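You operate a simulated robot arm through the tools that you are given. There is no shell and no other tool. Be economical: measure what you need, move in short steps, check, and stop when the job is done.

You are at the controls of a simulated robot arm. One attempt, no reset.

TASK
Draw the slipped handlebar out to its stop and clamp it again.
Fine: tighten the red knob first, so that the grip stays at the white ring; then open the clamp.

The check looks at the end state, three seconds after you hand in, the way a careful person would. Anything else that was tipped, shoved, dropped, spilled or broken makes it a failure.

THE ROBOT
A 6-joint arm with a two-finger parallel gripper, fixed in place. Base frame: the origin is at the foot of the arm, x ahead of it, y to its left, z up; the work surface is at about z = 0. Readings come in m, rad, newtons and seconds.
With the tool pointing down near the work surface it reaches from about 0.14 to 0.58 m from the base axis. Its first joint turns from -1.152 to 1.152 rad. Payload 2.1 kg.
Tool frame: the origin (TCP) lies between the finger pads and is the grasp point; the fingertips stand 0.03 m ahead of it; z points along the fingers, y is the line along which they close. Largest opening 0.094 m; finger width 0.028, thickness 0.01; the body of the gripper, 0.05 by 0.096 m, starts 0.055 m behind the TCP.
Orientation is told as [roll, pitch, yaw] about the base's x, y, z axes, in that order, counted from this pose: with the fingers straight down and closing along the base's y, the tool's x points along the base's -x, its y along +y and its z along -z.

THE INTERFACE
- The arm moves only by the tool send_rows. Its argument "series" is a list of rows, each a list of 3 entries, a list of its own where there are three numbers: the closure, from 0 (fully open) to 1 (shut), then the shift along the tool's x, y, z in m, then the turn, a rotation vector about the tool's x, y, z in rad. In form: [[gripper, [dx, dy, dz], [wx, wy, wz]], ...]. A call has 1 to 8 rows; each row shifts and turns the commanded pose from where the row before left it, along the tool's axes as they then stand. Each row takes 0.2 s and may step no farther than 0.05 m and 0.15 rad from the row before; otherwise, or with a gripper value out of range, the whole call is refused. A pose out of reach is approached as far as the arm can. The call stops where the force on the tool passes 70 N (or 10 N more than at its start, if that is more) or the arm is blocked; 0.2 s more then pass. Each finger travels about 0.072 m/s and halts on what it meets, pressing with about 21 N; the grip force reading is that of the motor and also rises with nothing between the fingers. The clock runs only during rows and for 0.2 s after the last one: add rows that do not move to give the fingers time. The reply holds the time, the measured pose of the TCP, the force on the tool along the base axes, the opening and the grip force, in the units named above and with some noise, with the torque about the TCP (base axes, N m) and any sound that the robot's microphone picked up, and new pictures: "views" is both (left out), scene, wrist or none.
- Cameras (640 x 400 px; columns grow to the right, rows downward): "scene" is fixed at [0.0756, -0.3876, 0.4956]; the picture's right is [0.57, -0.82, 0.00], its down [-0.37, -0.25, -0.89] and it looks along [0.74, 0.51, -0.45] (base axes); focal length 214 px, centre (320, 200). "wrist" rides on the gripper at [0.076, 0.014, -0.103] in the tool frame; the picture's right is [-0.18, 0.98, 0.00], its down [-0.75, -0.14, -0.64] and it looks along [-0.63, -0.12, 0.77] (tool axes); focal length 243 px, centre (320, 200). There is no depth. A picture from a camera that has moved, and an enlarged one, comes with that camera's place and axes in the base frame and with its lens.
- zoom(camera, box): a new picture of the part [left, top, right, bottom] of that camera's present view, enlarged. The clock stands still meanwhile.
- close_job(): hands the job in; it is judged then, once.

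Work in short steps. Places have to be worked out from the pictures, the camera data and where the tool is seen: move nearer, look again, correct. Check each grasp and each placing, and mend what went wrong. You have 120 turns and 200 pictures in all, those below and enlarged ones among them. Open the gripper and draw the arm clear of the work before you hand the job in, unless the task says otherwise; then end with one line.

The tools are called after "Call:" as name(argument=value, ...) on one line, values as JSON. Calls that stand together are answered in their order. send_rows: Moves the arm, as the interface text tells. Its arguments: {"type":"object","properties":{"series":{"type":"array","items":{"type":"array"}},"views":{"type":"string","enum":["both","scene","wrist","none"]}},"required":["series"]} The other tools are called the same way: zoom (camera, box) takes an enlarged picture of a part of a camera's view; close_job () hands the job in.

At the start:

```text
clock: 0.0
tcp_pos: [0.2409, -0.2043, 0.4303]
orientation: [-0.001, 0.0, -0.001]
ft_force: [-0.6, -0.9, 0.0]
wrist_torque: [0.02, -0.02, -0.01]
opening: 0.0938
gripper_force: 0.1
```

scene: 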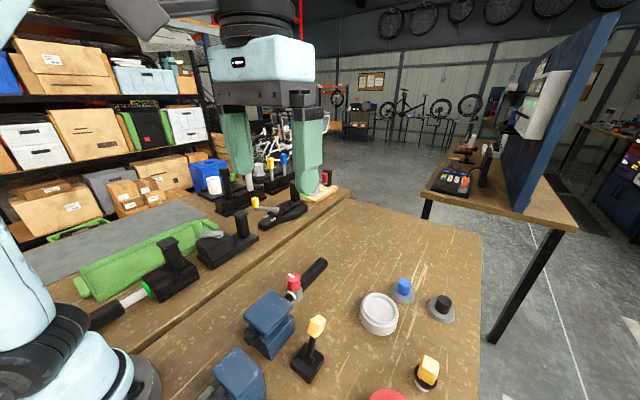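
wrist: 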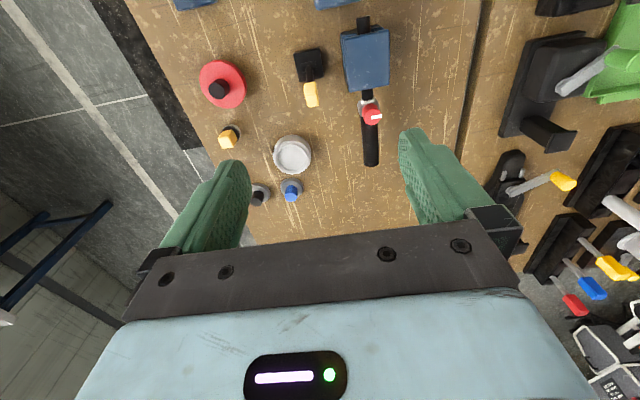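

I start by looking more closely at the fixtures in both views.

Call:
zoom(camera="scene", box=[200, 230, 480, 400])

Call:
zoom(camera="wrist", box=[180, 0, 420, 220])

Call:
zoom(camera="scene", box=[60, 150, 340, 340])

```text
2.29 times, centred on (340, 315) of scene
camera zoom: at [0.0756, -0.3876, 0.4956], right [0.57, -0.82, 0.0], down [-0.37, -0.25, -0.89], along [0.74, 0.51, -0.45], focal length 490 px, centre (274, -63)
```

zoom: 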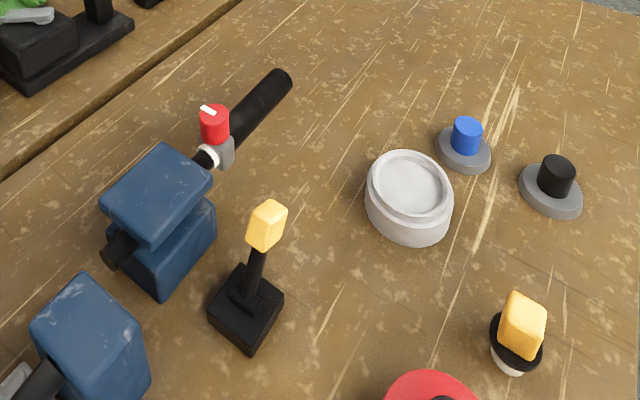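

```text
1.82 times, centred on (300, 110) of wrist
camera zoom: at [0.1645, -0.1914, 0.5321], right [0.18, 0.98, 0.0], down [0.75, -0.14, 0.64], along [0.63, -0.12, -0.77], focal length 441 px, centre (356, 364)
```

zoom: 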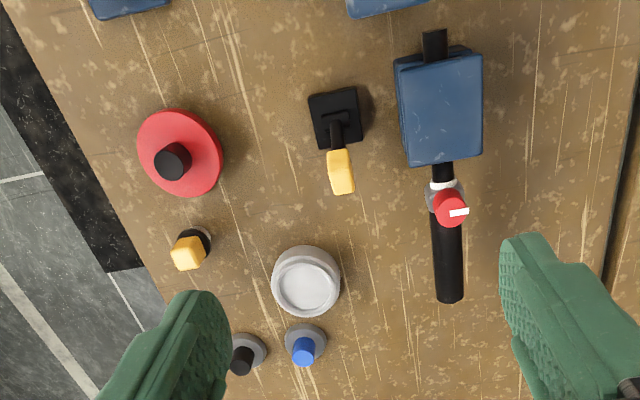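

```text
2.11 times, centred on (200, 245) of scene
camera zoom: at [0.0756, -0.3876, 0.4956], right [0.57, -0.82, 0.0], down [-0.37, -0.25, -0.89], along [0.74, 0.51, -0.45], focal length 452 px, centre (573, 105)
```

zoom: 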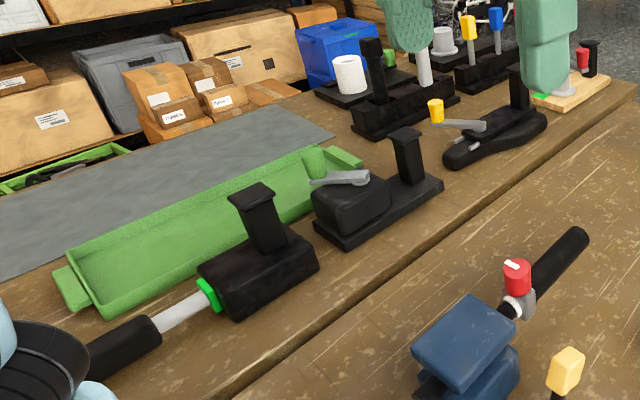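

The red knob works out at about (0.34, -0.13, 0.10), the bar runs along x at y≈-0.13, and a yellow lever sits at (0.29, -0.23, 0.10). I tilt the wrist so its camera looks straight down and shows the second blue block.

Call:
send_rows(series=[[0, [0, 0, 0], [0, 0.15, 0]], [0, [0, 0, 0], [0, 0.15, 0]], [0, [0, 0, 0], [0, 0.15, 0]], [0, [0, 0, 0], [0, 0.15, 0]], [0, [0, 0, 0], [0, 0, 0]]])

```text
clock: 1.2
tcp_pos: [0.2369, -0.2124, 0.4313]
orientation: [-0.01, 0.534, 0.001]
ft_force: [-0.1, 0.6, 0.4]
wrist_torque: [-0.04, 0.04, 0.0]
opening: 0.0938
gripper_force: 0.1
out of reach, approached as far as the arm can: row 4
camera wrist: at [0.2233, -0.1978, 0.5565], right [0.15, 0.98, -0.1], down [0.98, -0.14, 0.17], along [0.15, -0.13, -0.98], focal length 243 px, centre (320, 200)
```

scene: 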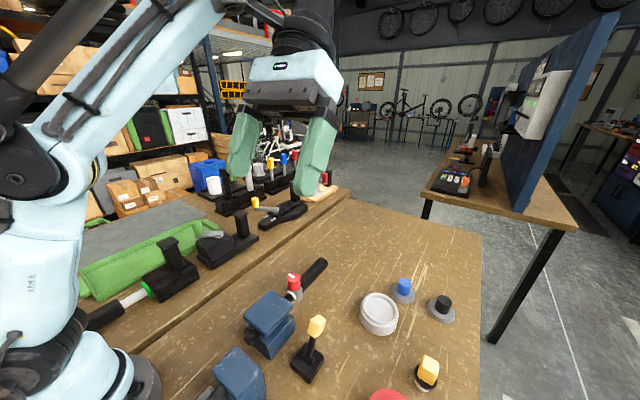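
wrist: 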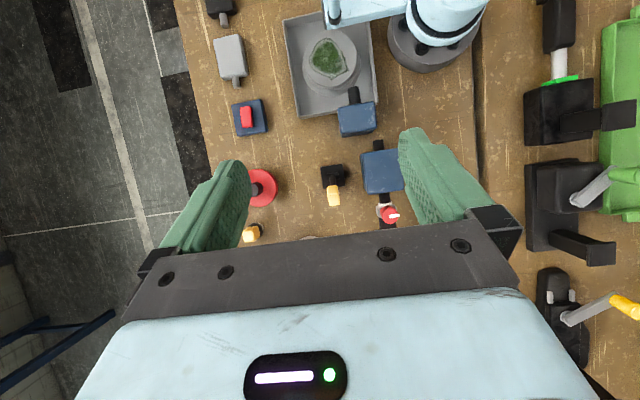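

Call:
zoom(camera="wrist", box=[200, 0, 440, 150])

Call:
zoom(camera="wrist", box=[230, 130, 430, 240])

Call:
zoom(camera="scene", box=[150, 300, 350, 400])

```text
2.67 times, centred on (320, 75) of wrist
camera zoom: at [0.2233, -0.1978, 0.5565], right [0.15, 0.98, -0.1], down [0.98, -0.14, 0.17], along [0.15, -0.13, -0.98], focal length 647 px, centre (320, 533)
```

zoom: 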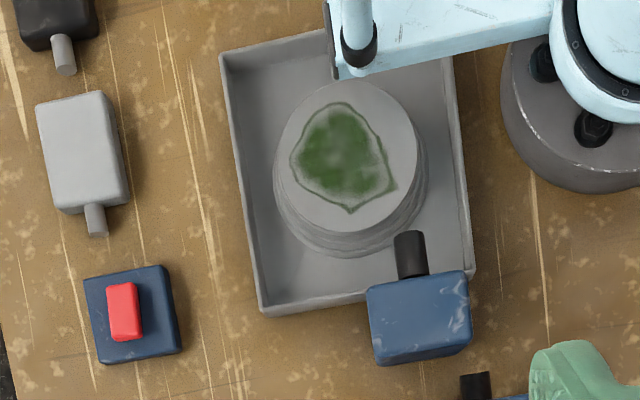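

```text
3.20 times, centred on (330, 185) of wrist
camera zoom: at [0.2233, -0.1978, 0.5565], right [0.15, 0.98, -0.1], down [0.98, -0.14, 0.17], along [0.15, -0.13, -0.98], focal length 776 px, centre (288, 248)
```

zoom: 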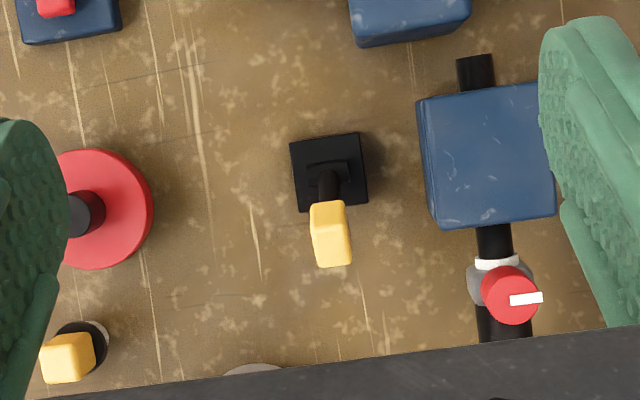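

```text
3.20 times, centred on (250, 350) of scene
camera zoom: at [0.0756, -0.3876, 0.4956], right [0.57, -0.82, 0.0], down [-0.37, -0.25, -0.89], along [0.74, 0.51, -0.45], focal length 686 px, centre (544, -280)
```

zoom: 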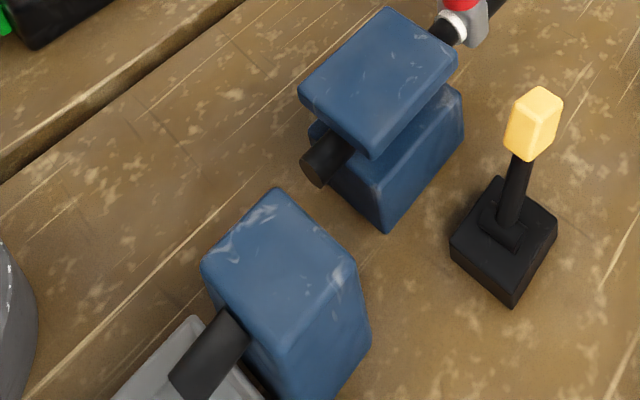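

The bar passes between the two blue jaws, and the knob's white mark points along +y. I level the tool again and move above the knob.

Call:
send_rows(series=[[0, [0, 0, 0], [0, -0.15, 0]], [0, [0, 0, 0], [0, -0.15, 0]], [0, [0, 0, 0], [0, -0.15, 0]], [0, [0, 0, 0], [0, -0.13, 0]], [0, [0, 0, 0], [0, 0, 0]]], views="none")

```text
clock: 2.4
tcp_pos: [0.2384, -0.2121, 0.4315]
orientation: [-0.01, -0.048, 0.005]
ft_force: [-0.1, -0.7, 0.9]
wrist_torque: [0.0, 0.02, 0.0]
opening: 0.0938
gripper_force: 0.1
```

Next I correct the small tilt and go to about (0.34, -0.131, 0.21).

Call:
send_rows(series=[[0, [0, 0, 0], [0.01, 0.048, 0]], [0, [-0.02, 0.016, 0.042], [0, 0, 0]], [0, [-0.02, 0.016, 0.042], [0, 0, 0]], [0, [-0.02, 0.016, 0.042], [0, 0, 0]], [0, [-0.02, 0.016, 0.042], [0, 0, 0]], [0, [-0.021, 0.017, 0.042], [0, 0, 0]], [0, [0, 0, 0], [0, 0, 0]]])

```text
clock: 4.0
tcp_pos: [0.3373, -0.1392, 0.2187]
orientation: [-0.018, 0.0, 0.004]
ft_force: [0.1, -0.4, 0.4]
wrist_torque: [-0.01, 0.01, 0.01]
opening: 0.0941
gripper_force: 0.0
camera wrist: at [0.2614, -0.1241, 0.3189], right [0.18, 0.98, -0.02], down [0.75, -0.13, 0.64], along [0.63, -0.13, -0.76], focal length 243 px, centre (320, 200)
```

scene: 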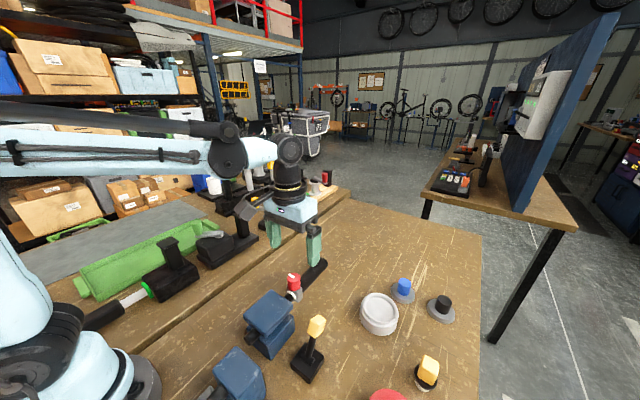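
wrist: 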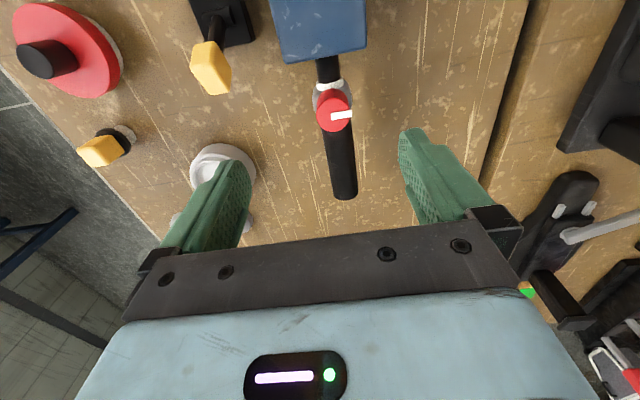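

The knob centre comes out at about (0.339, -0.1305). I zoom in to judge its height.

Call:
zoom(camera="scene", box=[240, 245, 350, 315])

Call:
zoom(camera="wrist", box=[270, 40, 400, 210])

```text
5.71 times, centred on (295, 280) of scene
camera zoom: at [0.0756, -0.3876, 0.4956], right [0.57, -0.82, 0.0], down [-0.37, -0.25, -0.89], along [0.74, 0.51, -0.45], focal length 1226 px, centre (463, -257)
```

zoom: 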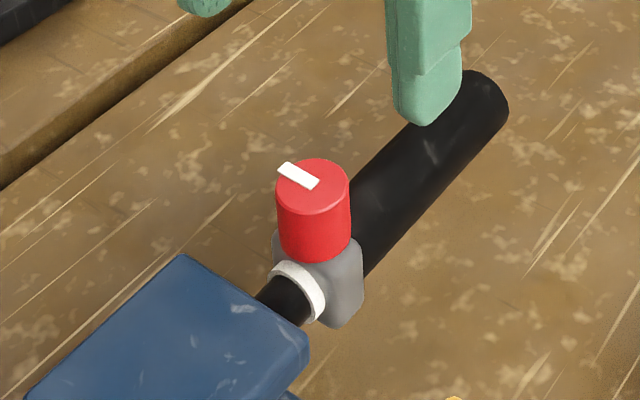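

```text
2.35 times, centred on (335, 125) of wrist
camera zoom: at [0.2614, -0.1241, 0.3189], right [0.18, 0.98, -0.02], down [0.75, -0.13, 0.64], along [0.63, -0.13, -0.76], focal length 571 px, centre (285, 376)
```

zoom: 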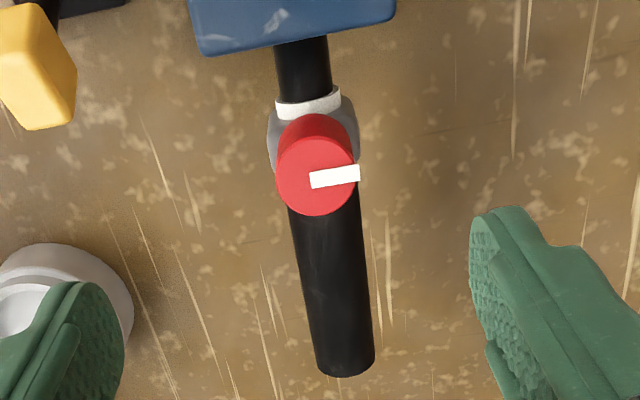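

The knob top sits at z≈0.113 and the knob is about 0.03 tall and 0.029 across. I lower to TCP z≈0.12 straddling it, then check.

Call:
send_rows(series=[[0, [-0.003, 0.008, 0], [-0.018, 0, 0]], [0, [0, 0, 0.035], [0, 0, 0]], [0, [0, 0, 0.035], [0, 0, 0]], [0, [0, 0, 0.028], [0, 0, 0]], [0, [0, 0, 0], [0, 0, 0]]])

```text
clock: 5.2
tcp_pos: [0.3378, -0.1273, 0.1206]
orientation: [-0.001, 0.0, 0.004]
ft_force: [0.6, 0.8, -0.5]
wrist_torque: [0.05, -0.03, 0.0]
opening: 0.094
gripper_force: 0.0
camera wrist: at [0.2617, -0.1152, 0.222], right [0.18, 0.98, 0.0], down [0.75, -0.14, 0.64], along [0.63, -0.12, -0.77], focal length 243 px, centre (320, 200)
```

scene: 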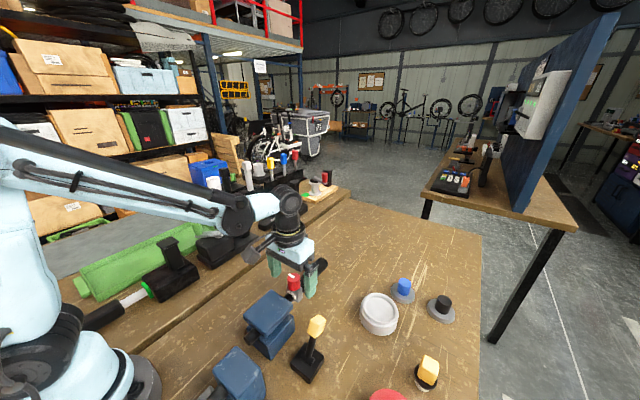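
wrist: 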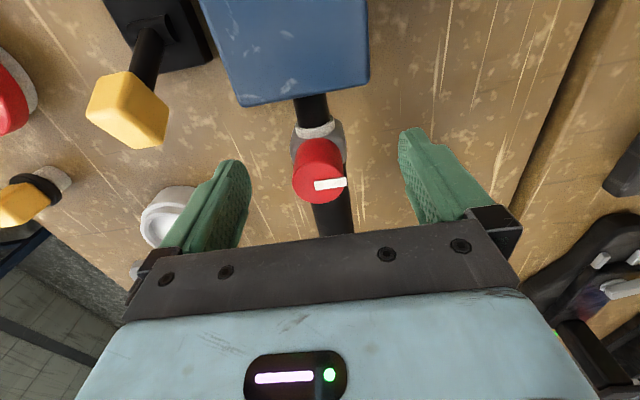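

The knob is at (0.340, -0.131). I shift about 2 mm in x and 4 mm in y, lower a touch and close on it.

Call:
send_rows(series=[[0, [-0.002, -0.004, 0.003], [0, 0, 0]], [0, [0, 0, 0], [0, 0, 0]], [0.5, [0, 0, 0], [0, 0, 0]], [1, [0, 0, 0], [0, 0, 0]], [1, [0, 0, 0], [0, 0, 0]], [1, [0, 0, 0], [0, 0, 0]], [1, [0, 0, 0], [0, 0, 0]]])

```text
clock: 6.8
tcp_pos: [0.3403, -0.1309, 0.1189]
orientation: [0.009, -0.001, 0.008]
ft_force: [0.8, 34.0, -4.1]
wrist_torque: [-0.67, 0.59, 0.0]
opening: 0.029
gripper_force: 44.9
camera wrist: at [0.2644, -0.1179, 0.2194], right [0.18, 0.98, 0.01], down [0.75, -0.14, 0.64], along [0.63, -0.11, -0.77], focal length 243 px, centre (320, 200)
```

scene: 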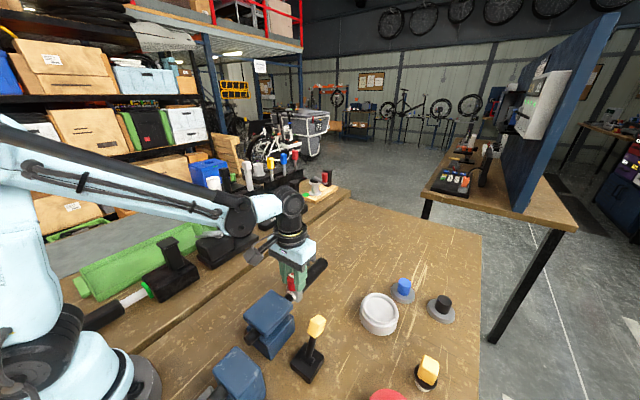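
wrist: 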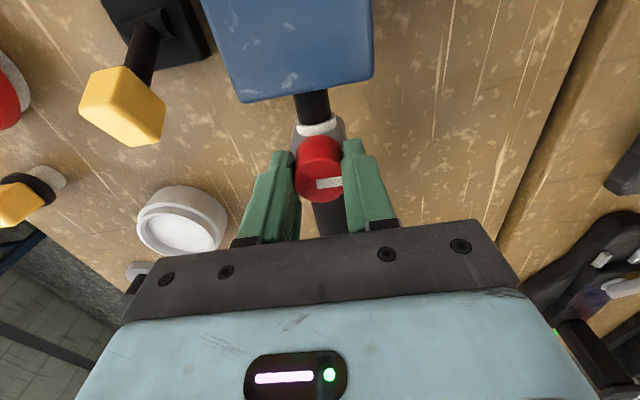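

It is gripped at 0.029, but with a 34 N side force. I relieve that by shifting +3 mm in y.

Call:
send_rows(series=[[1, [0, 0.003, 0], [0, 0, 0]], [1, [0, 0, 0], [0, 0, 0]]], views="none")

```text
clock: 7.4
tcp_pos: [0.3411, -0.1295, 0.1194]
orientation: [-0.001, 0.0, 0.001]
ft_force: [-0.5, 4.7, 4.1]
wrist_torque: [1.03, 0.23, 0.0]
opening: 0.0291
gripper_force: 44.9
```

Side force is down to about 5 N. Now I turn clockwise as seen from above, about tool +z, in small steps while watching the torque.

Call:
send_rows(series=[[1, [0, 0, 0], [0, 0, 0.12]], [1, [0, 0, 0], [0, 0, 0.12]], [1, [0, 0, 0], [0, 0, 0.12]], [1, [0, 0, 0], [0, 0, 0]]], views="wrist")

```text
clock: 8.4
tcp_pos: [0.342, -0.1294, 0.1177]
orientation: [-0.006, -0.001, -0.36]
ft_force: [0.2, -21.6, -25.1]
wrist_torque: [0.49, -0.21, 0.03]
opening: 0.029
gripper_force: 45.2
camera wrist: at [0.2752, -0.09, 0.2193], right [0.52, 0.86, 0.0], down [0.66, -0.39, 0.64], along [0.55, -0.34, -0.77], focal length 243 px, centre (320, 200)
```

wrist: 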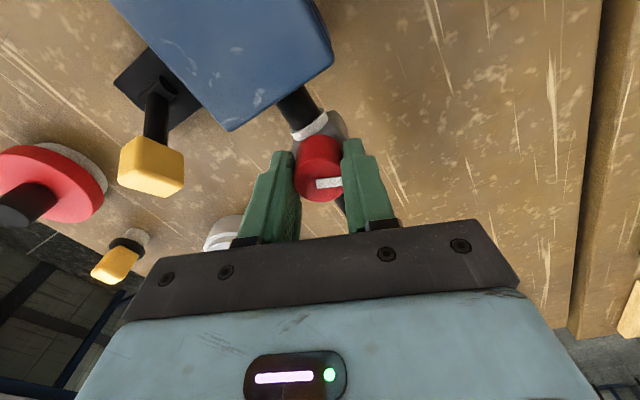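

The knob turns with the fingers with little torque, though it pulls the tool down a bit. I relieve the forces and keep turning.

Call:
send_rows(series=[[1, [0, -0.001, 0.0015], [0, 0, 0.1]], [1, [0, 0, 0], [0, 0, 0.12]], [1, [0, 0, 0], [0, 0, 0.12]], [1, [0, 0, 0], [0, 0, 0]]], views="none")

```text
clock: 9.4
tcp_pos: [0.3419, -0.1278, 0.1178]
orientation: [-0.002, 0.0, -0.696]
ft_force: [0.3, -15.2, 33.5]
wrist_torque: [0.04, 0.21, -0.01]
opening: 0.0283
gripper_force: 44.8
```

Call:
send_rows(series=[[1, [0, -0.0005, -0.0009], [0, 0, 0.1]], [1, [0, 0, 0], [0, 0, 0.12]], [1, [0, 0, 0], [0, 0, 0.12]], [1, [0, 0, 0], [0, 0, 0]]], views="wrist")

```text
clock: 10.4
tcp_pos: [0.3417, -0.1279, 0.1188]
orientation: [0.0, 0.002, -1.036]
ft_force: [-0.7, -8.5, -35.6]
wrist_torque: [-0.03, -0.01, -0.04]
opening: 0.0284
gripper_force: 45.5
camera wrist: at [0.3146, -0.0556, 0.2195], right [0.94, 0.34, 0.0], down [0.26, -0.72, 0.64], along [0.22, -0.6, -0.77], focal length 243 px, centre (320, 200)
```

wrist: 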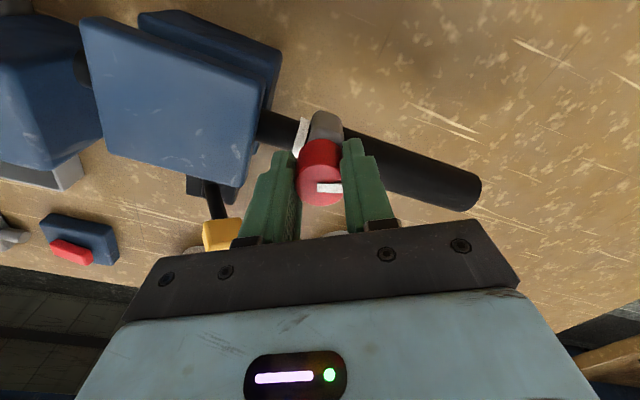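

Call:
send_rows(series=[[1, [0, 0, 0.0005], [0, 0, 0.1]], [1, [0, 0, 0], [0, 0, 0.12]], [1, [0, 0, 0], [0, 0, 0.12]], [1, [0, 0, 0], [0, 0, 0]]], views="none")

```text
clock: 11.4
tcp_pos: [0.3425, -0.1275, 0.1201]
orientation: [0.0, 0.003, -1.375]
ft_force: [-0.1, 18.5, 0.2]
wrist_torque: [-0.97, -0.31, 0.01]
opening: 0.0279
gripper_force: 45.0
```

Call:
send_rows(series=[[1, [0, 0, 0], [0, 0, 0.12]], [1, [0, 0, 0], [0, 0, 0.12]], [1, [0, 0, 0], [0, 0, 0.12]], [1, [0, 0, 0], [0, 0, 0]]], views="wrist")

```text
clock: 12.4
tcp_pos: [0.3432, -0.1281, 0.1186]
orientation: [-0.001, 0.005, -1.738]
ft_force: [0.3, 22.3, 29.2]
wrist_torque: [0.23, 0.09, -0.01]
opening: 0.0285
gripper_force: 44.7
camera wrist: at [0.3689, -0.0562, 0.2195], right [0.94, -0.34, 0.0], down [-0.27, -0.72, 0.64], along [-0.22, -0.6, -0.77], focal length 243 px, centre (320, 200)
```

wrist: 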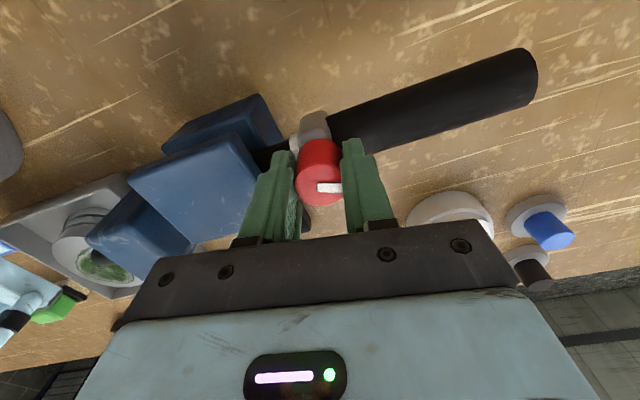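

Knob still turning freely (mark fixed relative to the fingers, 1.74 rad so far). Continue.

Call:
send_rows(series=[[1, [0.0008, 0, -0.0004], [0, 0, 0.1]], [1, [0, 0, 0], [0, 0, 0.12]], [1, [0, 0, 0], [0, 0, 0.12]], [1, [0, 0, 0], [0, 0, 0]]], views="none")

Call:
send_rows(series=[[1, [0, 0, 0], [0, 0, 0.12]], [1, [0, 0, 0], [0, 0, 0.12]], [1, [0, 0, 0], [0, 0, 0.12]], [1, [0, 0, 0], [0, 0, 0]]], views="wrist")

```text
clock: 13.4
tcp_pos: [0.3422, -0.1291, 0.117]
orientation: [0.003, -0.003, -2.079]
ft_force: [0.4, -2.5, 15.6]
wrist_torque: [0.04, 0.62, 0.69]
opening: 0.0287
gripper_force: 44.6
```

```text
clock: 14.4
tcp_pos: [0.3439, -0.1262, 0.1173]
orientation: [0.002, 0.001, -2.438]
ft_force: [0.0, -7.3, -3.0]
wrist_torque: [0.29, 0.24, 0.32]
opening: 0.0293
gripper_force: 45.3
camera wrist: at [0.41, -0.0901, 0.2187], right [0.49, -0.87, 0.0], down [-0.67, -0.38, 0.64], along [-0.56, -0.32, -0.77], focal length 243 px, centre (320, 200)
```

wrist: 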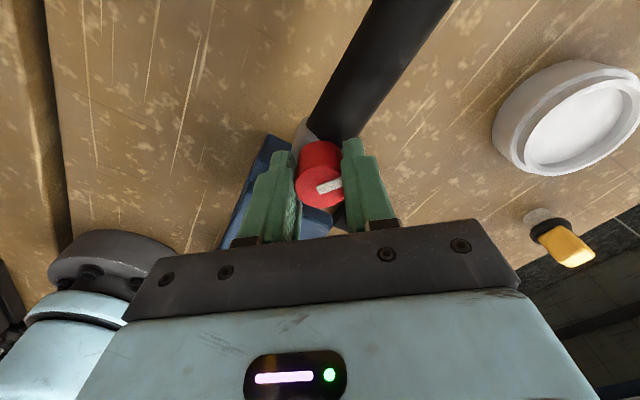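

Torque rose to 0.69 N·m at about 2.1 rad and then the fingers slipped around the knob: it is tight. I open partway, then lift away and look.

Call:
send_rows(series=[[0.52, [0, 0, 0], [0, 0, 0]], [0.52, [0, 0, 0], [0, 0, 0]], [0.52, [0, 0, -0.04], [0, 0, 0]], [0.52, [0, 0, -0.04], [0, 0, 0]], [0.52, [0, 0, -0.04], [0, 0, 0]], [0.52, [0, 0, 0], [0, 0, 0]]])

```text
clock: 15.8
tcp_pos: [0.3434, -0.1301, 0.2375]
orientation: [0.0, 0.0, -2.436]
ft_force: [0.7, 1.0, 0.5]
wrist_torque: [-0.02, 0.0, 0.01]
opening: 0.0447
gripper_force: 0.1
camera wrist: at [0.4101, -0.0923, 0.339], right [0.5, -0.87, 0.0], down [-0.67, -0.38, 0.64], along [-0.56, -0.32, -0.77], focal length 243 px, centre (320, 200)
```

scene: 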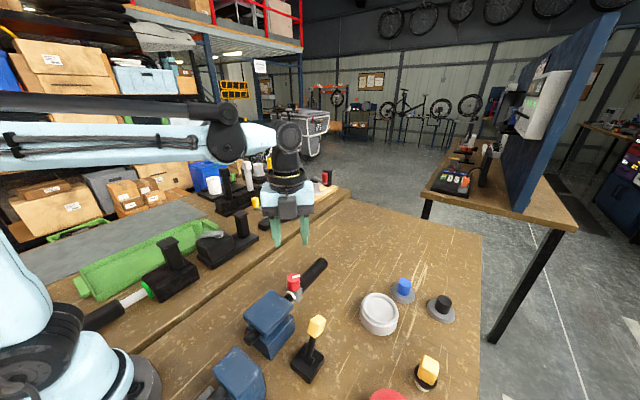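
wrist: 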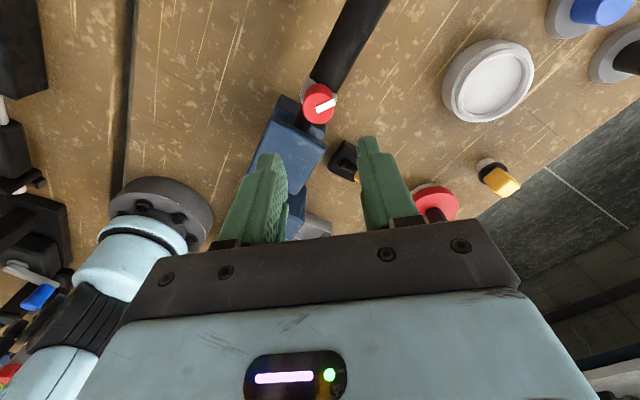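

The knob mark has clearly rotated and everything else is in place. I turn the wrist back towards yaw 0 while rising a bit.

Call:
send_rows(series=[[0.52, [0, 0, 0], [0, 0, -0.15]], [0.52, [0, 0, 0], [0, 0, -0.15]], [0.52, [0, 0, 0], [0, 0, -0.15]], [0.52, [0, 0, 0], [0, 0, -0.15]], [0.52, [0, 0, 0], [0, 0, -0.15]], [0.52, [0, 0, 0], [0, 0, -0.15]], [0.52, [0, 0, 0], [0, 0, -0.15]], [0.52, [0, 0, 0], [0, 0, -0.15]]], views="none")

Call:
send_rows(series=[[0.52, [0, 0, 0], [0, 0, -0.15]], [0.52, [0, 0, 0], [0, 0, -0.15]], [0.52, [0, 0, 0], [0, 0, -0.15]], [0.52, [0, 0, 0], [0, 0, -0.15]], [0.52, [0, 0, 0], [0, 0, -0.15]], [0.52, [0, 0, 0], [0, 0, -0.15]], [0.52, [0, 0, 0], [0, 0, -0.15]], [0.52, [0, 0, 0], [0, 0, -0.15]]], views="none")

Call:
send_rows(series=[[1, [0.04, -0.035, 0], [0, 0, -0.036]], [1, [0.04, -0.035, 0], [0, 0, 0]], [1, [0.02, -0.032, 0], [0, 0, 0]], [1, [0, 0, 0], [0, 0, 0]]])

```text
clock: 17.6
tcp_pos: [0.3409, -0.1273, 0.2378]
orientation: [0.0, -0.001, -1.234]
ft_force: [0.2, 1.6, 0.0]
wrist_torque: [-0.01, 0.0, -0.02]
opening: 0.0452
gripper_force: 0.0
```

```text
clock: 19.4
tcp_pos: [0.3424, -0.1272, 0.2378]
orientation: [0.002, 0.0, -0.033]
ft_force: [-0.9, -0.3, -0.4]
wrist_torque: [0.03, -0.03, -0.02]
opening: 0.045
gripper_force: 0.0
```

```text
refused: row 1 steps farther than a row can; nothing moved
```

Call:
send_rows(series=[[1, [0.03, -0.034, 0], [0, 0, -0.036]], [1, [0.03, -0.034, 0], [0, 0, 0]], [1, [0.015, -0.034, 0], [0, 0, 0]], [1, [0, 0, 0], [0, 0, 0]]])

Call:
zoom(camera="wrist", box=[220, 0, 460, 200])

```text
clock: 20.4
tcp_pos: [0.2654, -0.2275, 0.241]
orientation: [-0.001, 0.001, -0.003]
ft_force: [0.5, -1.1, -0.1]
wrist_torque: [0.02, -0.06, -0.04]
opening: 0.0001
gripper_force: 21.3
camera wrist: at [0.1888, -0.2135, 0.3415], right [0.19, 0.98, 0.0], down [0.75, -0.14, 0.64], along [0.63, -0.12, -0.77], focal length 243 px, centre (320, 200)
```

scene: 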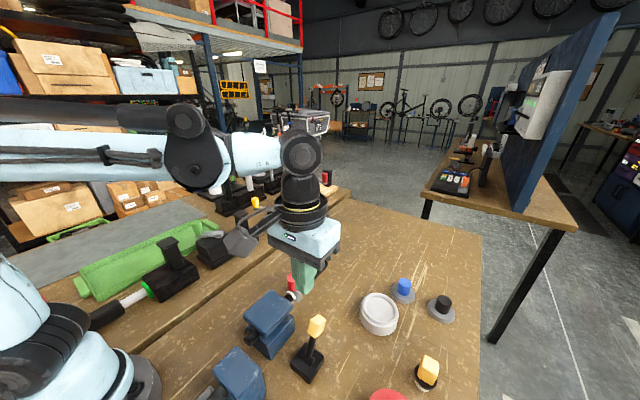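
wrist: 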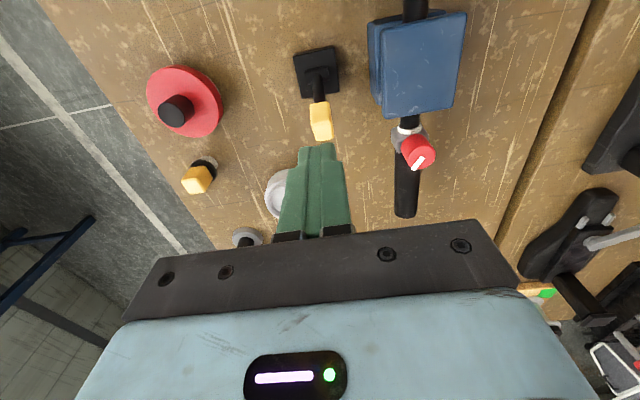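

```text
2.00 times, centred on (340, 100) of wrist
camera zoom: at [0.1888, -0.2135, 0.3415], right [0.19, 0.98, 0.0], down [0.75, -0.14, 0.64], along [0.63, -0.12, -0.77], focal length 485 px, centre (280, 400)
```

zoom: 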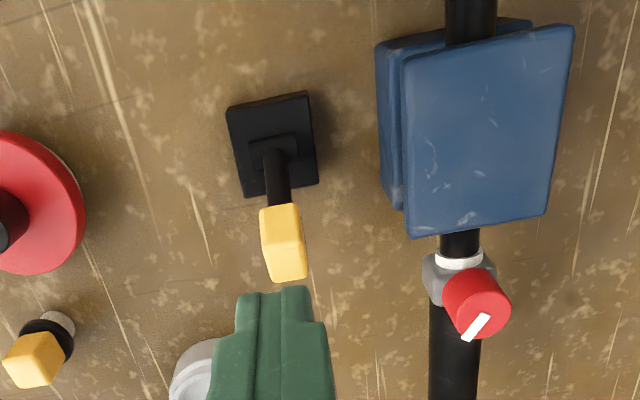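

The knob's mark is now rotated about 120° clockwise. The lever pivots near (0.254, z 0.03) with its head at (0.283, -0.230, 0.10), leaning to +x. I place closed fingers on its +x side so I can push it over.

Call:
send_rows(series=[[1, [-0.035, -0.002, 0], [0, 0, 0]], [1, [-0.03, 0, 0], [0, 0, 0]], [1, [0, 0, 0.045], [0, 0, 0]], [1, [0, 0, 0.045], [0, 0, 0]], [1, [0, 0, 0.032], [0, 0, 0]], [1, [0, 0, 0], [0, 0, 0]]])

```text
clock: 21.8
tcp_pos: [0.3267, -0.2281, 0.1166]
orientation: [0.0, -0.001, -0.002]
ft_force: [0.4, 0.3, -0.3]
wrist_torque: [0.02, -0.04, 0.01]
opening: 0.0
gripper_force: 20.7
camera wrist: at [0.2512, -0.2161, 0.2167], right [0.19, 0.98, 0.0], down [0.75, -0.14, 0.64], along [0.63, -0.12, -0.77], focal length 243 px, centre (320, 200)
```

scene: 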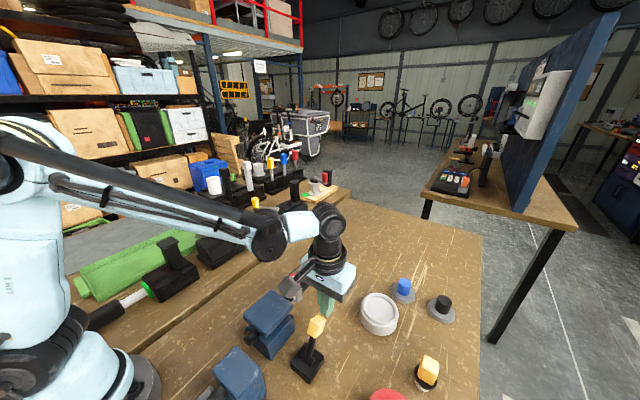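
wrist: 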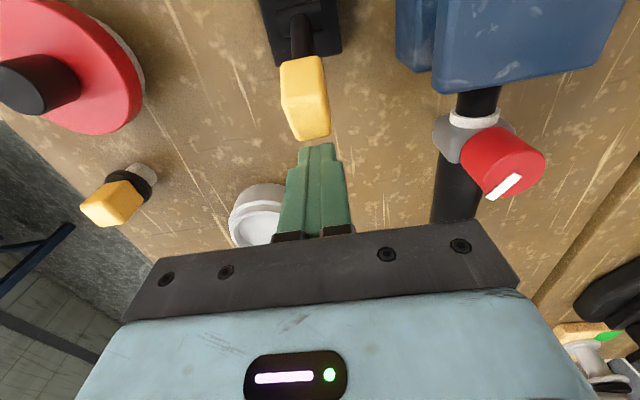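

Fingers are just in front of the lever head. I push towards -x in small steps.

Call:
send_rows(series=[[1, [0.012, 0, 0], [0, 0, 0]], [1, [0.01, 0, 0], [0, 0, 0]], [1, [0.01, 0, 0], [0, 0, 0]], [1, [0.01, 0, 0], [0, 0, 0]], [1, [0, 0, 0], [0, 0, 0]]])

```text
clock: 23.0
tcp_pos: [0.2863, -0.2292, 0.1155]
orientation: [-0.001, 0.0, 0.0]
ft_force: [0.0, -0.1, 0.0]
wrist_torque: [-0.02, 0.01, 0.01]
opening: 0.0
gripper_force: 20.9
camera wrist: at [0.211, -0.2155, 0.2171], right [0.19, 0.98, 0.0], down [0.75, -0.14, 0.64], along [0.63, -0.12, -0.77], focal length 243 px, centre (320, 200)
```

scene: 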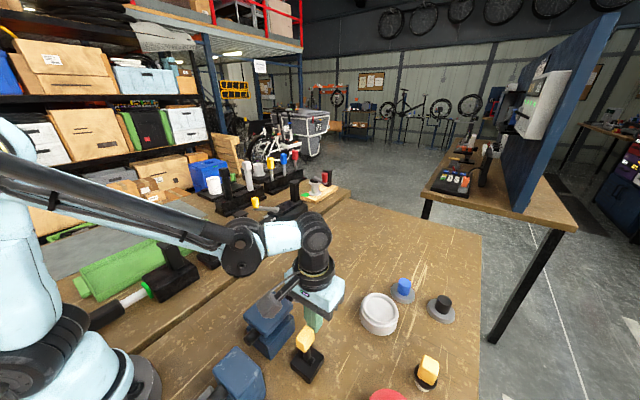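
wrist: 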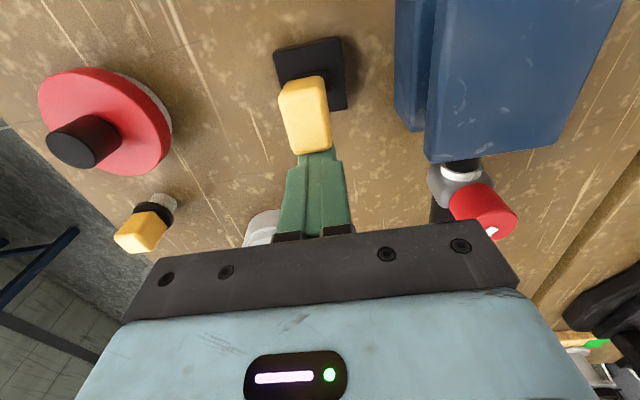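

The lever is swinging over without resistance. I keep pushing.

Call:
send_rows(series=[[1, [0.01, 0, 0], [0, 0, 0]], [1, [0.01, 0, 0], [0, 0, 0]], [1, [0.01, 0, 0], [0, 0, 0]], [1, [0, 0, 0], [0, 0, 0]]])

```text
clock: 24.0
tcp_pos: [0.2583, -0.2298, 0.1153]
orientation: [0.0, 0.0, -0.001]
ft_force: [0.2, 0.4, 1.1]
wrist_torque: [0.0, 0.03, -0.04]
opening: 0.0002
gripper_force: 21.0
camera wrist: at [0.1821, -0.2161, 0.2166], right [0.19, 0.98, 0.0], down [0.75, -0.14, 0.64], along [0.63, -0.12, -0.77], focal length 243 px, centre (320, 200)
```

scene: 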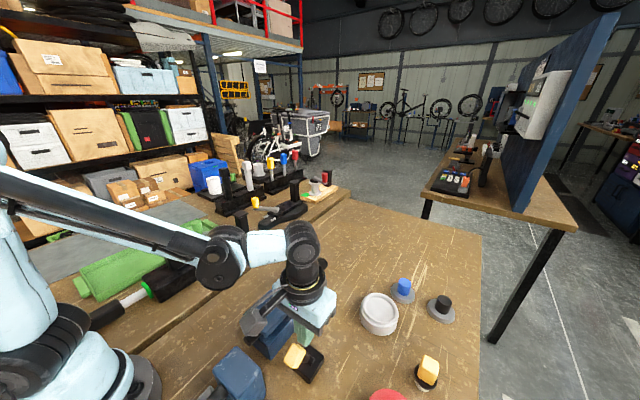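
wrist: 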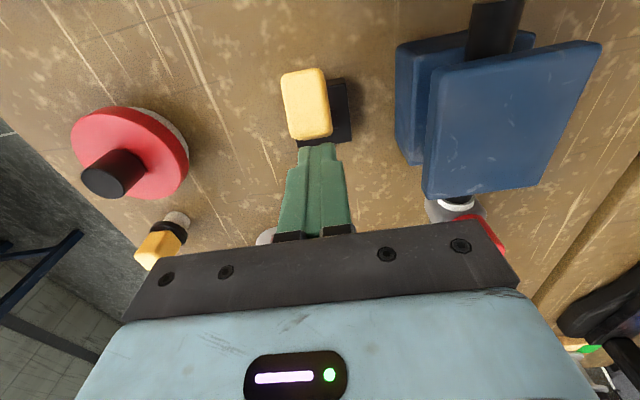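

Call:
send_rows(series=[[1, [0.01, 0, 0.003], [0, 0, 0]], [1, [0.01, 0, 0.003], [0, 0, 0]], [1, [0.008, 0, 0.003], [0, 0, 0]], [1, [0, 0, 0], [0, 0, 0]]])

```text
clock: 24.5
tcp_pos: [0.257, -0.2306, 0.1158]
orientation: [0.001, -0.029, 0.006]
ft_force: [14.2, -0.4, 12.6]
wrist_torque: [-0.08, -0.22, 0.0]
opening: 0.0
gripper_force: 20.9
stopped in row 2: the force on the tool passed its limit at 85 N (the readings are from after the stop); the commanded pose is now the measured one
camera wrist: at [0.1777, -0.2164, 0.2142], right [0.18, 0.98, 0.0], down [0.74, -0.14, 0.66], along [0.65, -0.12, -0.75], focal length 243 px, centre (320, 200)
```

scene: 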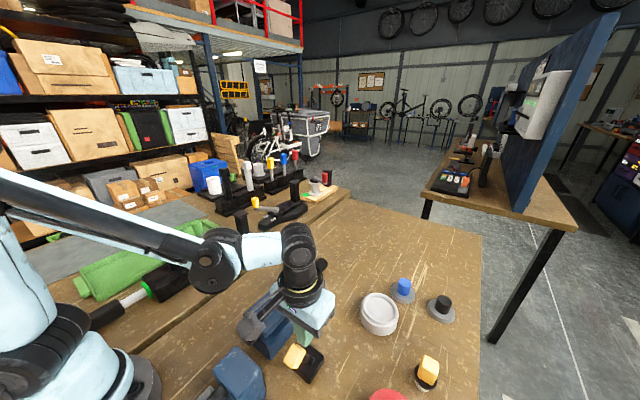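
wrist: 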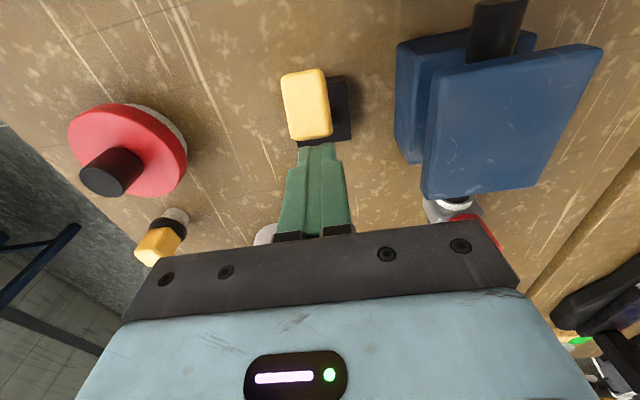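

The lever hit its end stop. I back off, rise, and check whether the jaws have opened.

Call:
send_rows(series=[[1, [-0.012, 0, 0], [0, 0.029, 0]], [1, [0, 0, -0.04], [0, 0, 0]], [1, [0, 0, -0.04], [0, 0, 0]], [1, [0.0, 0, -0.04], [0, 0, 0]], [1, [0, 0, 0], [0, 0, 0]]])

Call:
zoom(camera="scene", box=[180, 240, 380, 400])

Call:
zoom(camera="wrist", box=[220, 0, 460, 200])

```text
clock: 25.7
tcp_pos: [0.2659, -0.2299, 0.2369]
orientation: [-0.002, 0.005, 0.004]
ft_force: [0.6, 0.1, -0.4]
wrist_torque: [0.03, 0.02, 0.0]
opening: 0.0001
gripper_force: 21.3
camera wrist: at [0.189, -0.2164, 0.3387], right [0.18, 0.98, 0.0], down [0.76, -0.14, 0.64], along [0.63, -0.12, -0.77], focal length 243 px, centre (320, 200)
```

scene: 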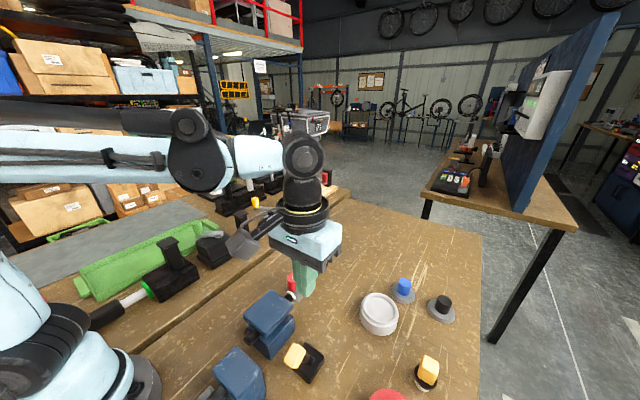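
wrist: 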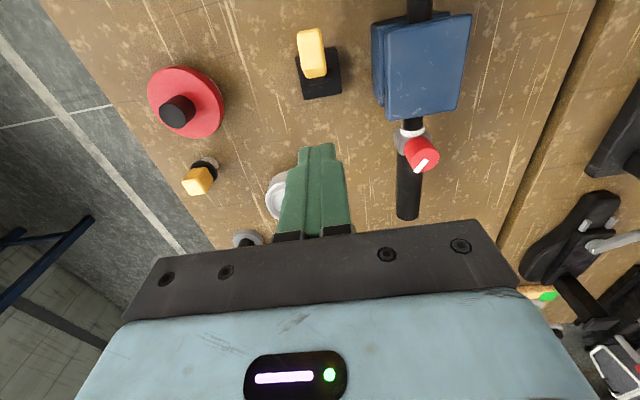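

```text
2.50 times, centred on (280, 320) of scene
camera zoom: at [0.0756, -0.3876, 0.4956], right [0.57, -0.82, 0.0], down [-0.37, -0.25, -0.89], along [0.74, 0.51, -0.45], focal length 536 px, centre (420, -100)
```

zoom: 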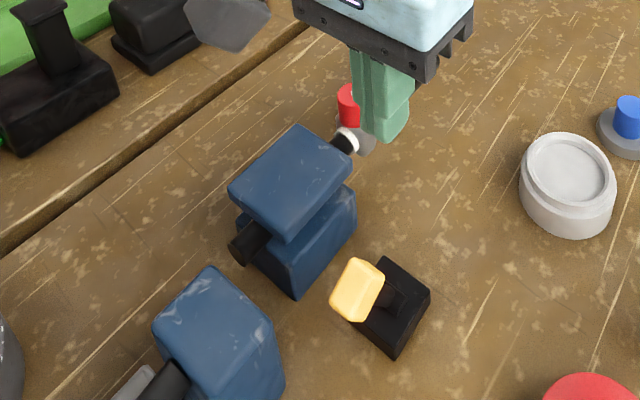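

```text
2.00 times, centred on (340, 100) of wrist
camera zoom: at [0.189, -0.2164, 0.3387], right [0.18, 0.98, 0.0], down [0.76, -0.14, 0.64], along [0.63, -0.12, -0.77], focal length 485 px, centre (280, 400)
```

zoom: 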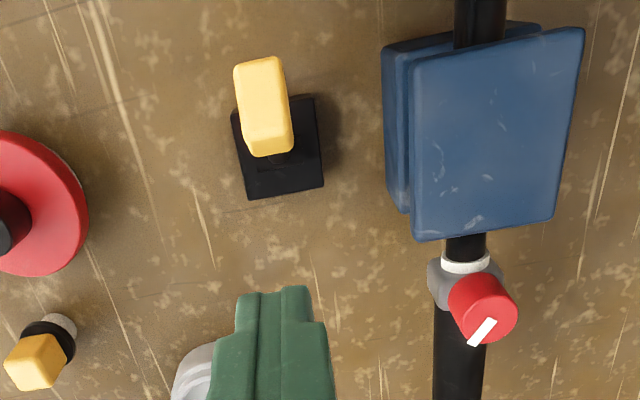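

The jaw gap looks a little wider. Now I go above the grip at about (0.43, -0.13) with the gripper half open.

Call:
send_rows(series=[[0.3, [-0.04, 0.025, 0], [0, 0, 0]], [0.3, [-0.04, 0.025, 0], [0, 0, 0]], [0.3, [-0.04, 0.025, 0], [0, 0, 0]], [0.3, [-0.044, 0.025, 0], [0, -0.005, 0]], [0.3, [0, 0, 0.04], [0, 0, 0]], [0.3, [0, 0, 0.04], [0, 0, 0]], [0.3, [0, 0, 0.0], [0, 0, 0]]])

```text
refused: row 4 steps farther than a row can; nothing moved
```

Call:
send_rows(series=[[0.3, [-0.041, 0.025, 0], [0, 0, 0]], [0.3, [-0.041, 0.025, 0], [0, 0, 0]], [0.3, [-0.041, 0.025, 0], [0, 0, 0]], [0.3, [-0.041, 0.025, 0], [0, -0.005, 0]], [0.3, [0, 0, 0.04], [0, 0, 0]], [0.3, [0, 0, 0.04], [0, 0, 0]], [0.3, [0, 0, 0.0], [0, 0, 0]]])

```text
clock: 27.3
tcp_pos: [0.4335, -0.1293, 0.1539]
orientation: [-0.002, -0.001, 0.002]
ft_force: [0.0, -0.4, 0.0]
wrist_torque: [0.0, -0.02, 0.01]
opening: 0.0656
gripper_force: 0.0
camera wrist: at [0.3571, -0.1167, 0.2547], right [0.18, 0.98, 0.0], down [0.75, -0.14, 0.64], along [0.63, -0.12, -0.77], focal length 243 px, centre (320, 200)
```

scene: 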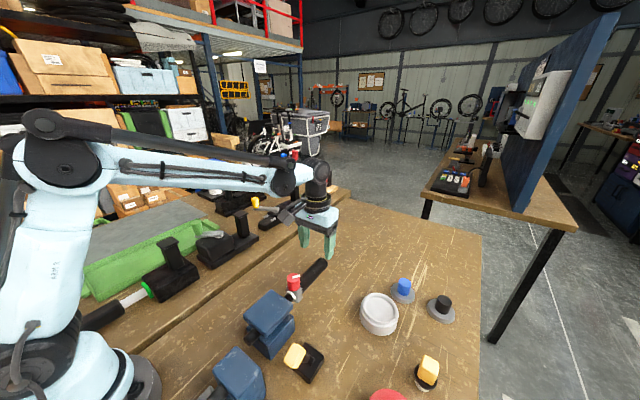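
wrist: 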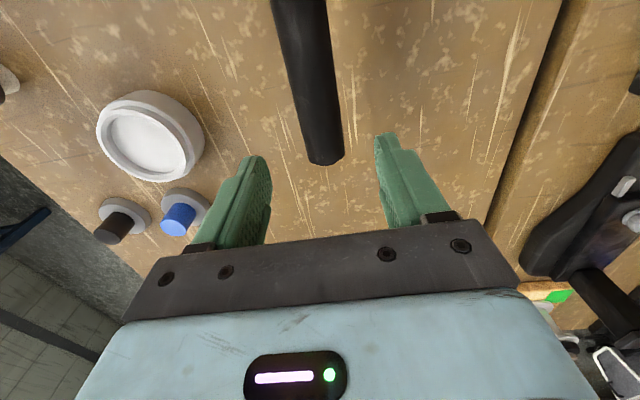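

The grip end is at about (0.473, -0.132). I lower to z≈0.062 and close on the grip.

Call:
send_rows(series=[[0.3, [0, -0.002, 0.035], [0, 0, 0]], [0.3, [0, 0, 0.035], [0, 0, 0]], [0.3, [0, 0, 0.021], [0, 0, 0]], [0.3, [0, 0, 0], [0, 0, 0]], [0.7, [0, 0, 0], [0, 0, 0]], [1, [0, 0, 0], [0, 0, 0]], [1, [0, 0, 0], [0, 0, 0]], [1, [0, 0, 0], [0, 0, 0]]])

```text
clock: 29.1
tcp_pos: [0.4323, -0.129, 0.0631]
orientation: [0.004, 0.0, 0.004]
ft_force: [-0.3, 27.2, -18.9]
wrist_torque: [-0.42, 0.16, -0.24]
opening: 0.0379
gripper_force: 44.7
camera wrist: at [0.3561, -0.1173, 0.1634], right [0.18, 0.98, 0.0], down [0.75, -0.14, 0.64], along [0.63, -0.11, -0.77], focal length 243 px, centre (320, 200)
```

scene: 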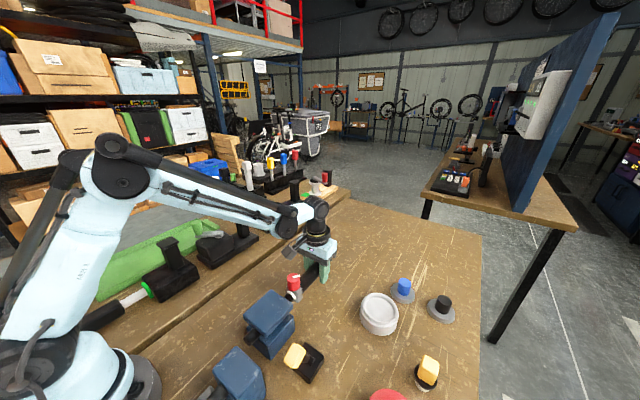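
wrist: 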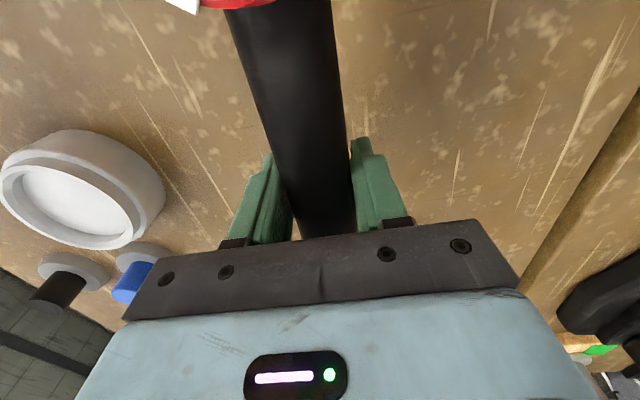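

Gripped (0.038 wide). I relieve the side force and draw along +x in small steps.

Call:
send_rows(series=[[1, [0, 0.002, 0], [0, 0, 0]], [1, [-0.004, 0, 0], [0, 0, 0]], [1, [-0.004, 0, 0], [0, 0, 0]], [1, [-0.004, 0, 0], [0, 0, 0]], [1, [0, 0, 0], [0, 0, 0]]])

Call:
zoom(camera="scene", box=[200, 230, 360, 360])

```text
clock: 30.3
tcp_pos: [0.4447, -0.1297, 0.0628]
orientation: [-0.002, 0.0, 0.003]
ft_force: [0.5, 3.1, -45.7]
wrist_torque: [0.0, -0.04, -0.22]
opening: 0.0376
gripper_force: 44.8
camera wrist: at [0.3671, -0.1164, 0.1635], right [0.18, 0.98, 0.0], down [0.75, -0.14, 0.64], along [0.63, -0.12, -0.77], focal length 243 px, centre (320, 200)
```

scene: 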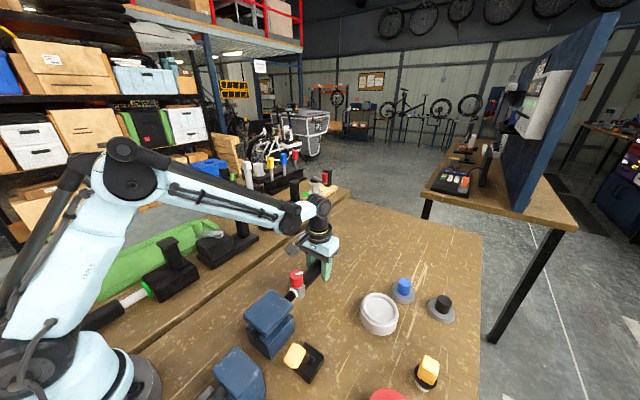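
wrist: 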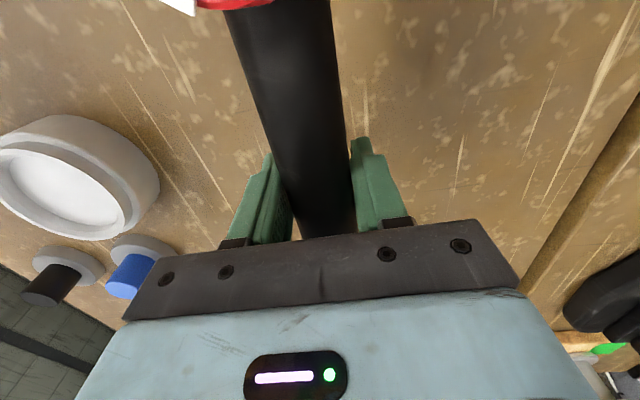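

```text
3.08 times, centred on (280, 295) of scene
camera zoom: at [0.0758, -0.3877, 0.4955], right [0.57, -0.82, 0.0], down [-0.37, -0.25, -0.89], along [0.74, 0.51, -0.45], focal length 660 px, centre (443, -92)
```

zoom: 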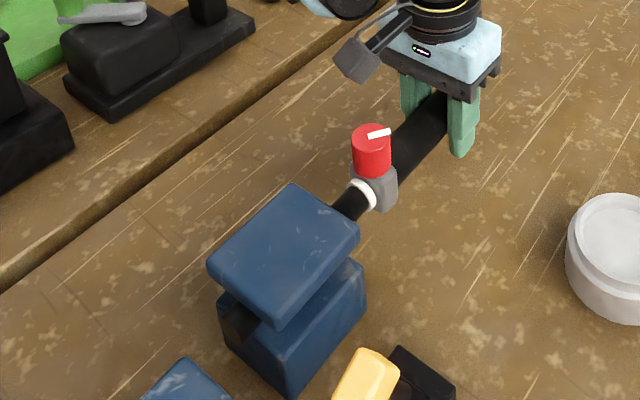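

The bar comes out, ring still at the collar, and the clamp is open. I keep drawing until the stop, easing the vertical load.

Call:
send_rows(series=[[1, [-0.004, 0, 0.0008], [0, 0, 0]], [1, [-0.004, 0, 0], [0, 0, 0]], [1, [-0.004, 0, 0], [0, 0, 0]], [1, [-0.004, 0, 0], [0, 0, 0]], [1, [-0.004, 0, 0], [0, 0, 0]], [1, [0, 0, 0], [0, 0, 0]]], views="scene")

```text
clock: 31.7
tcp_pos: [0.4634, -0.1298, 0.0624]
orientation: [-0.003, 0.0, 0.001]
ft_force: [-0.1, -6.8, -45.7]
wrist_torque: [0.09, 0.2, -0.01]
opening: 0.0374
gripper_force: 45.3
```

scene: 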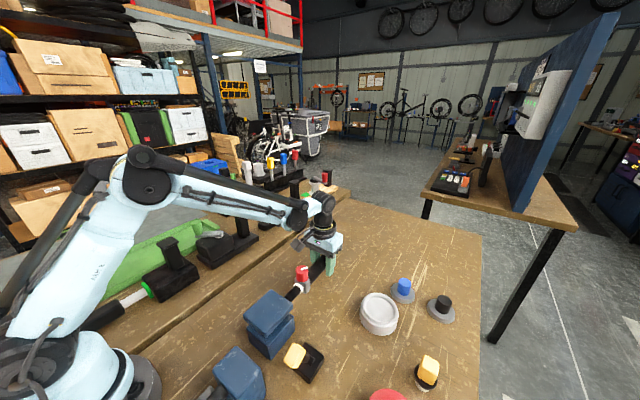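

Call:
send_rows(series=[[1, [-0.004, 0, 0.0008], [0, 0, 0]], [1, [-0.004, 0, 0], [0, 0, 0]], [1, [-0.004, 0, 0], [0, 0, 0]], [1, [-0.004, 0, 0], [0, 0, 0]], [1, [-0.004, 0, 0], [0, 0, 0]], [1, [0, 0, 0], [0, 0, 0]]], views="scene")

```text
clock: 33.1
tcp_pos: [0.4828, -0.1308, 0.0621]
orientation: [-0.003, 0.0, 0.004]
ft_force: [-1.5, -3.8, 21.0]
wrist_torque: [0.16, 1.21, -0.16]
opening: 0.0376
gripper_force: 45.1
```

scene: 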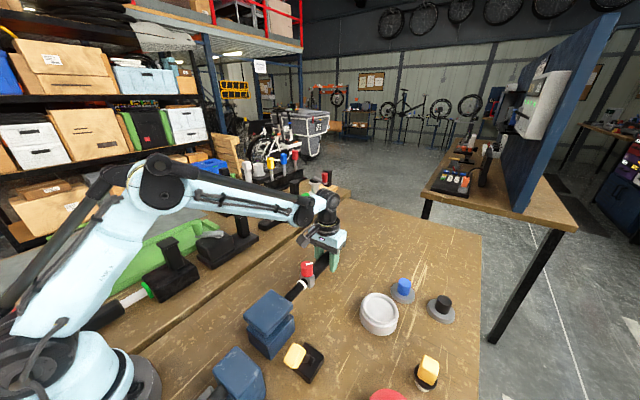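

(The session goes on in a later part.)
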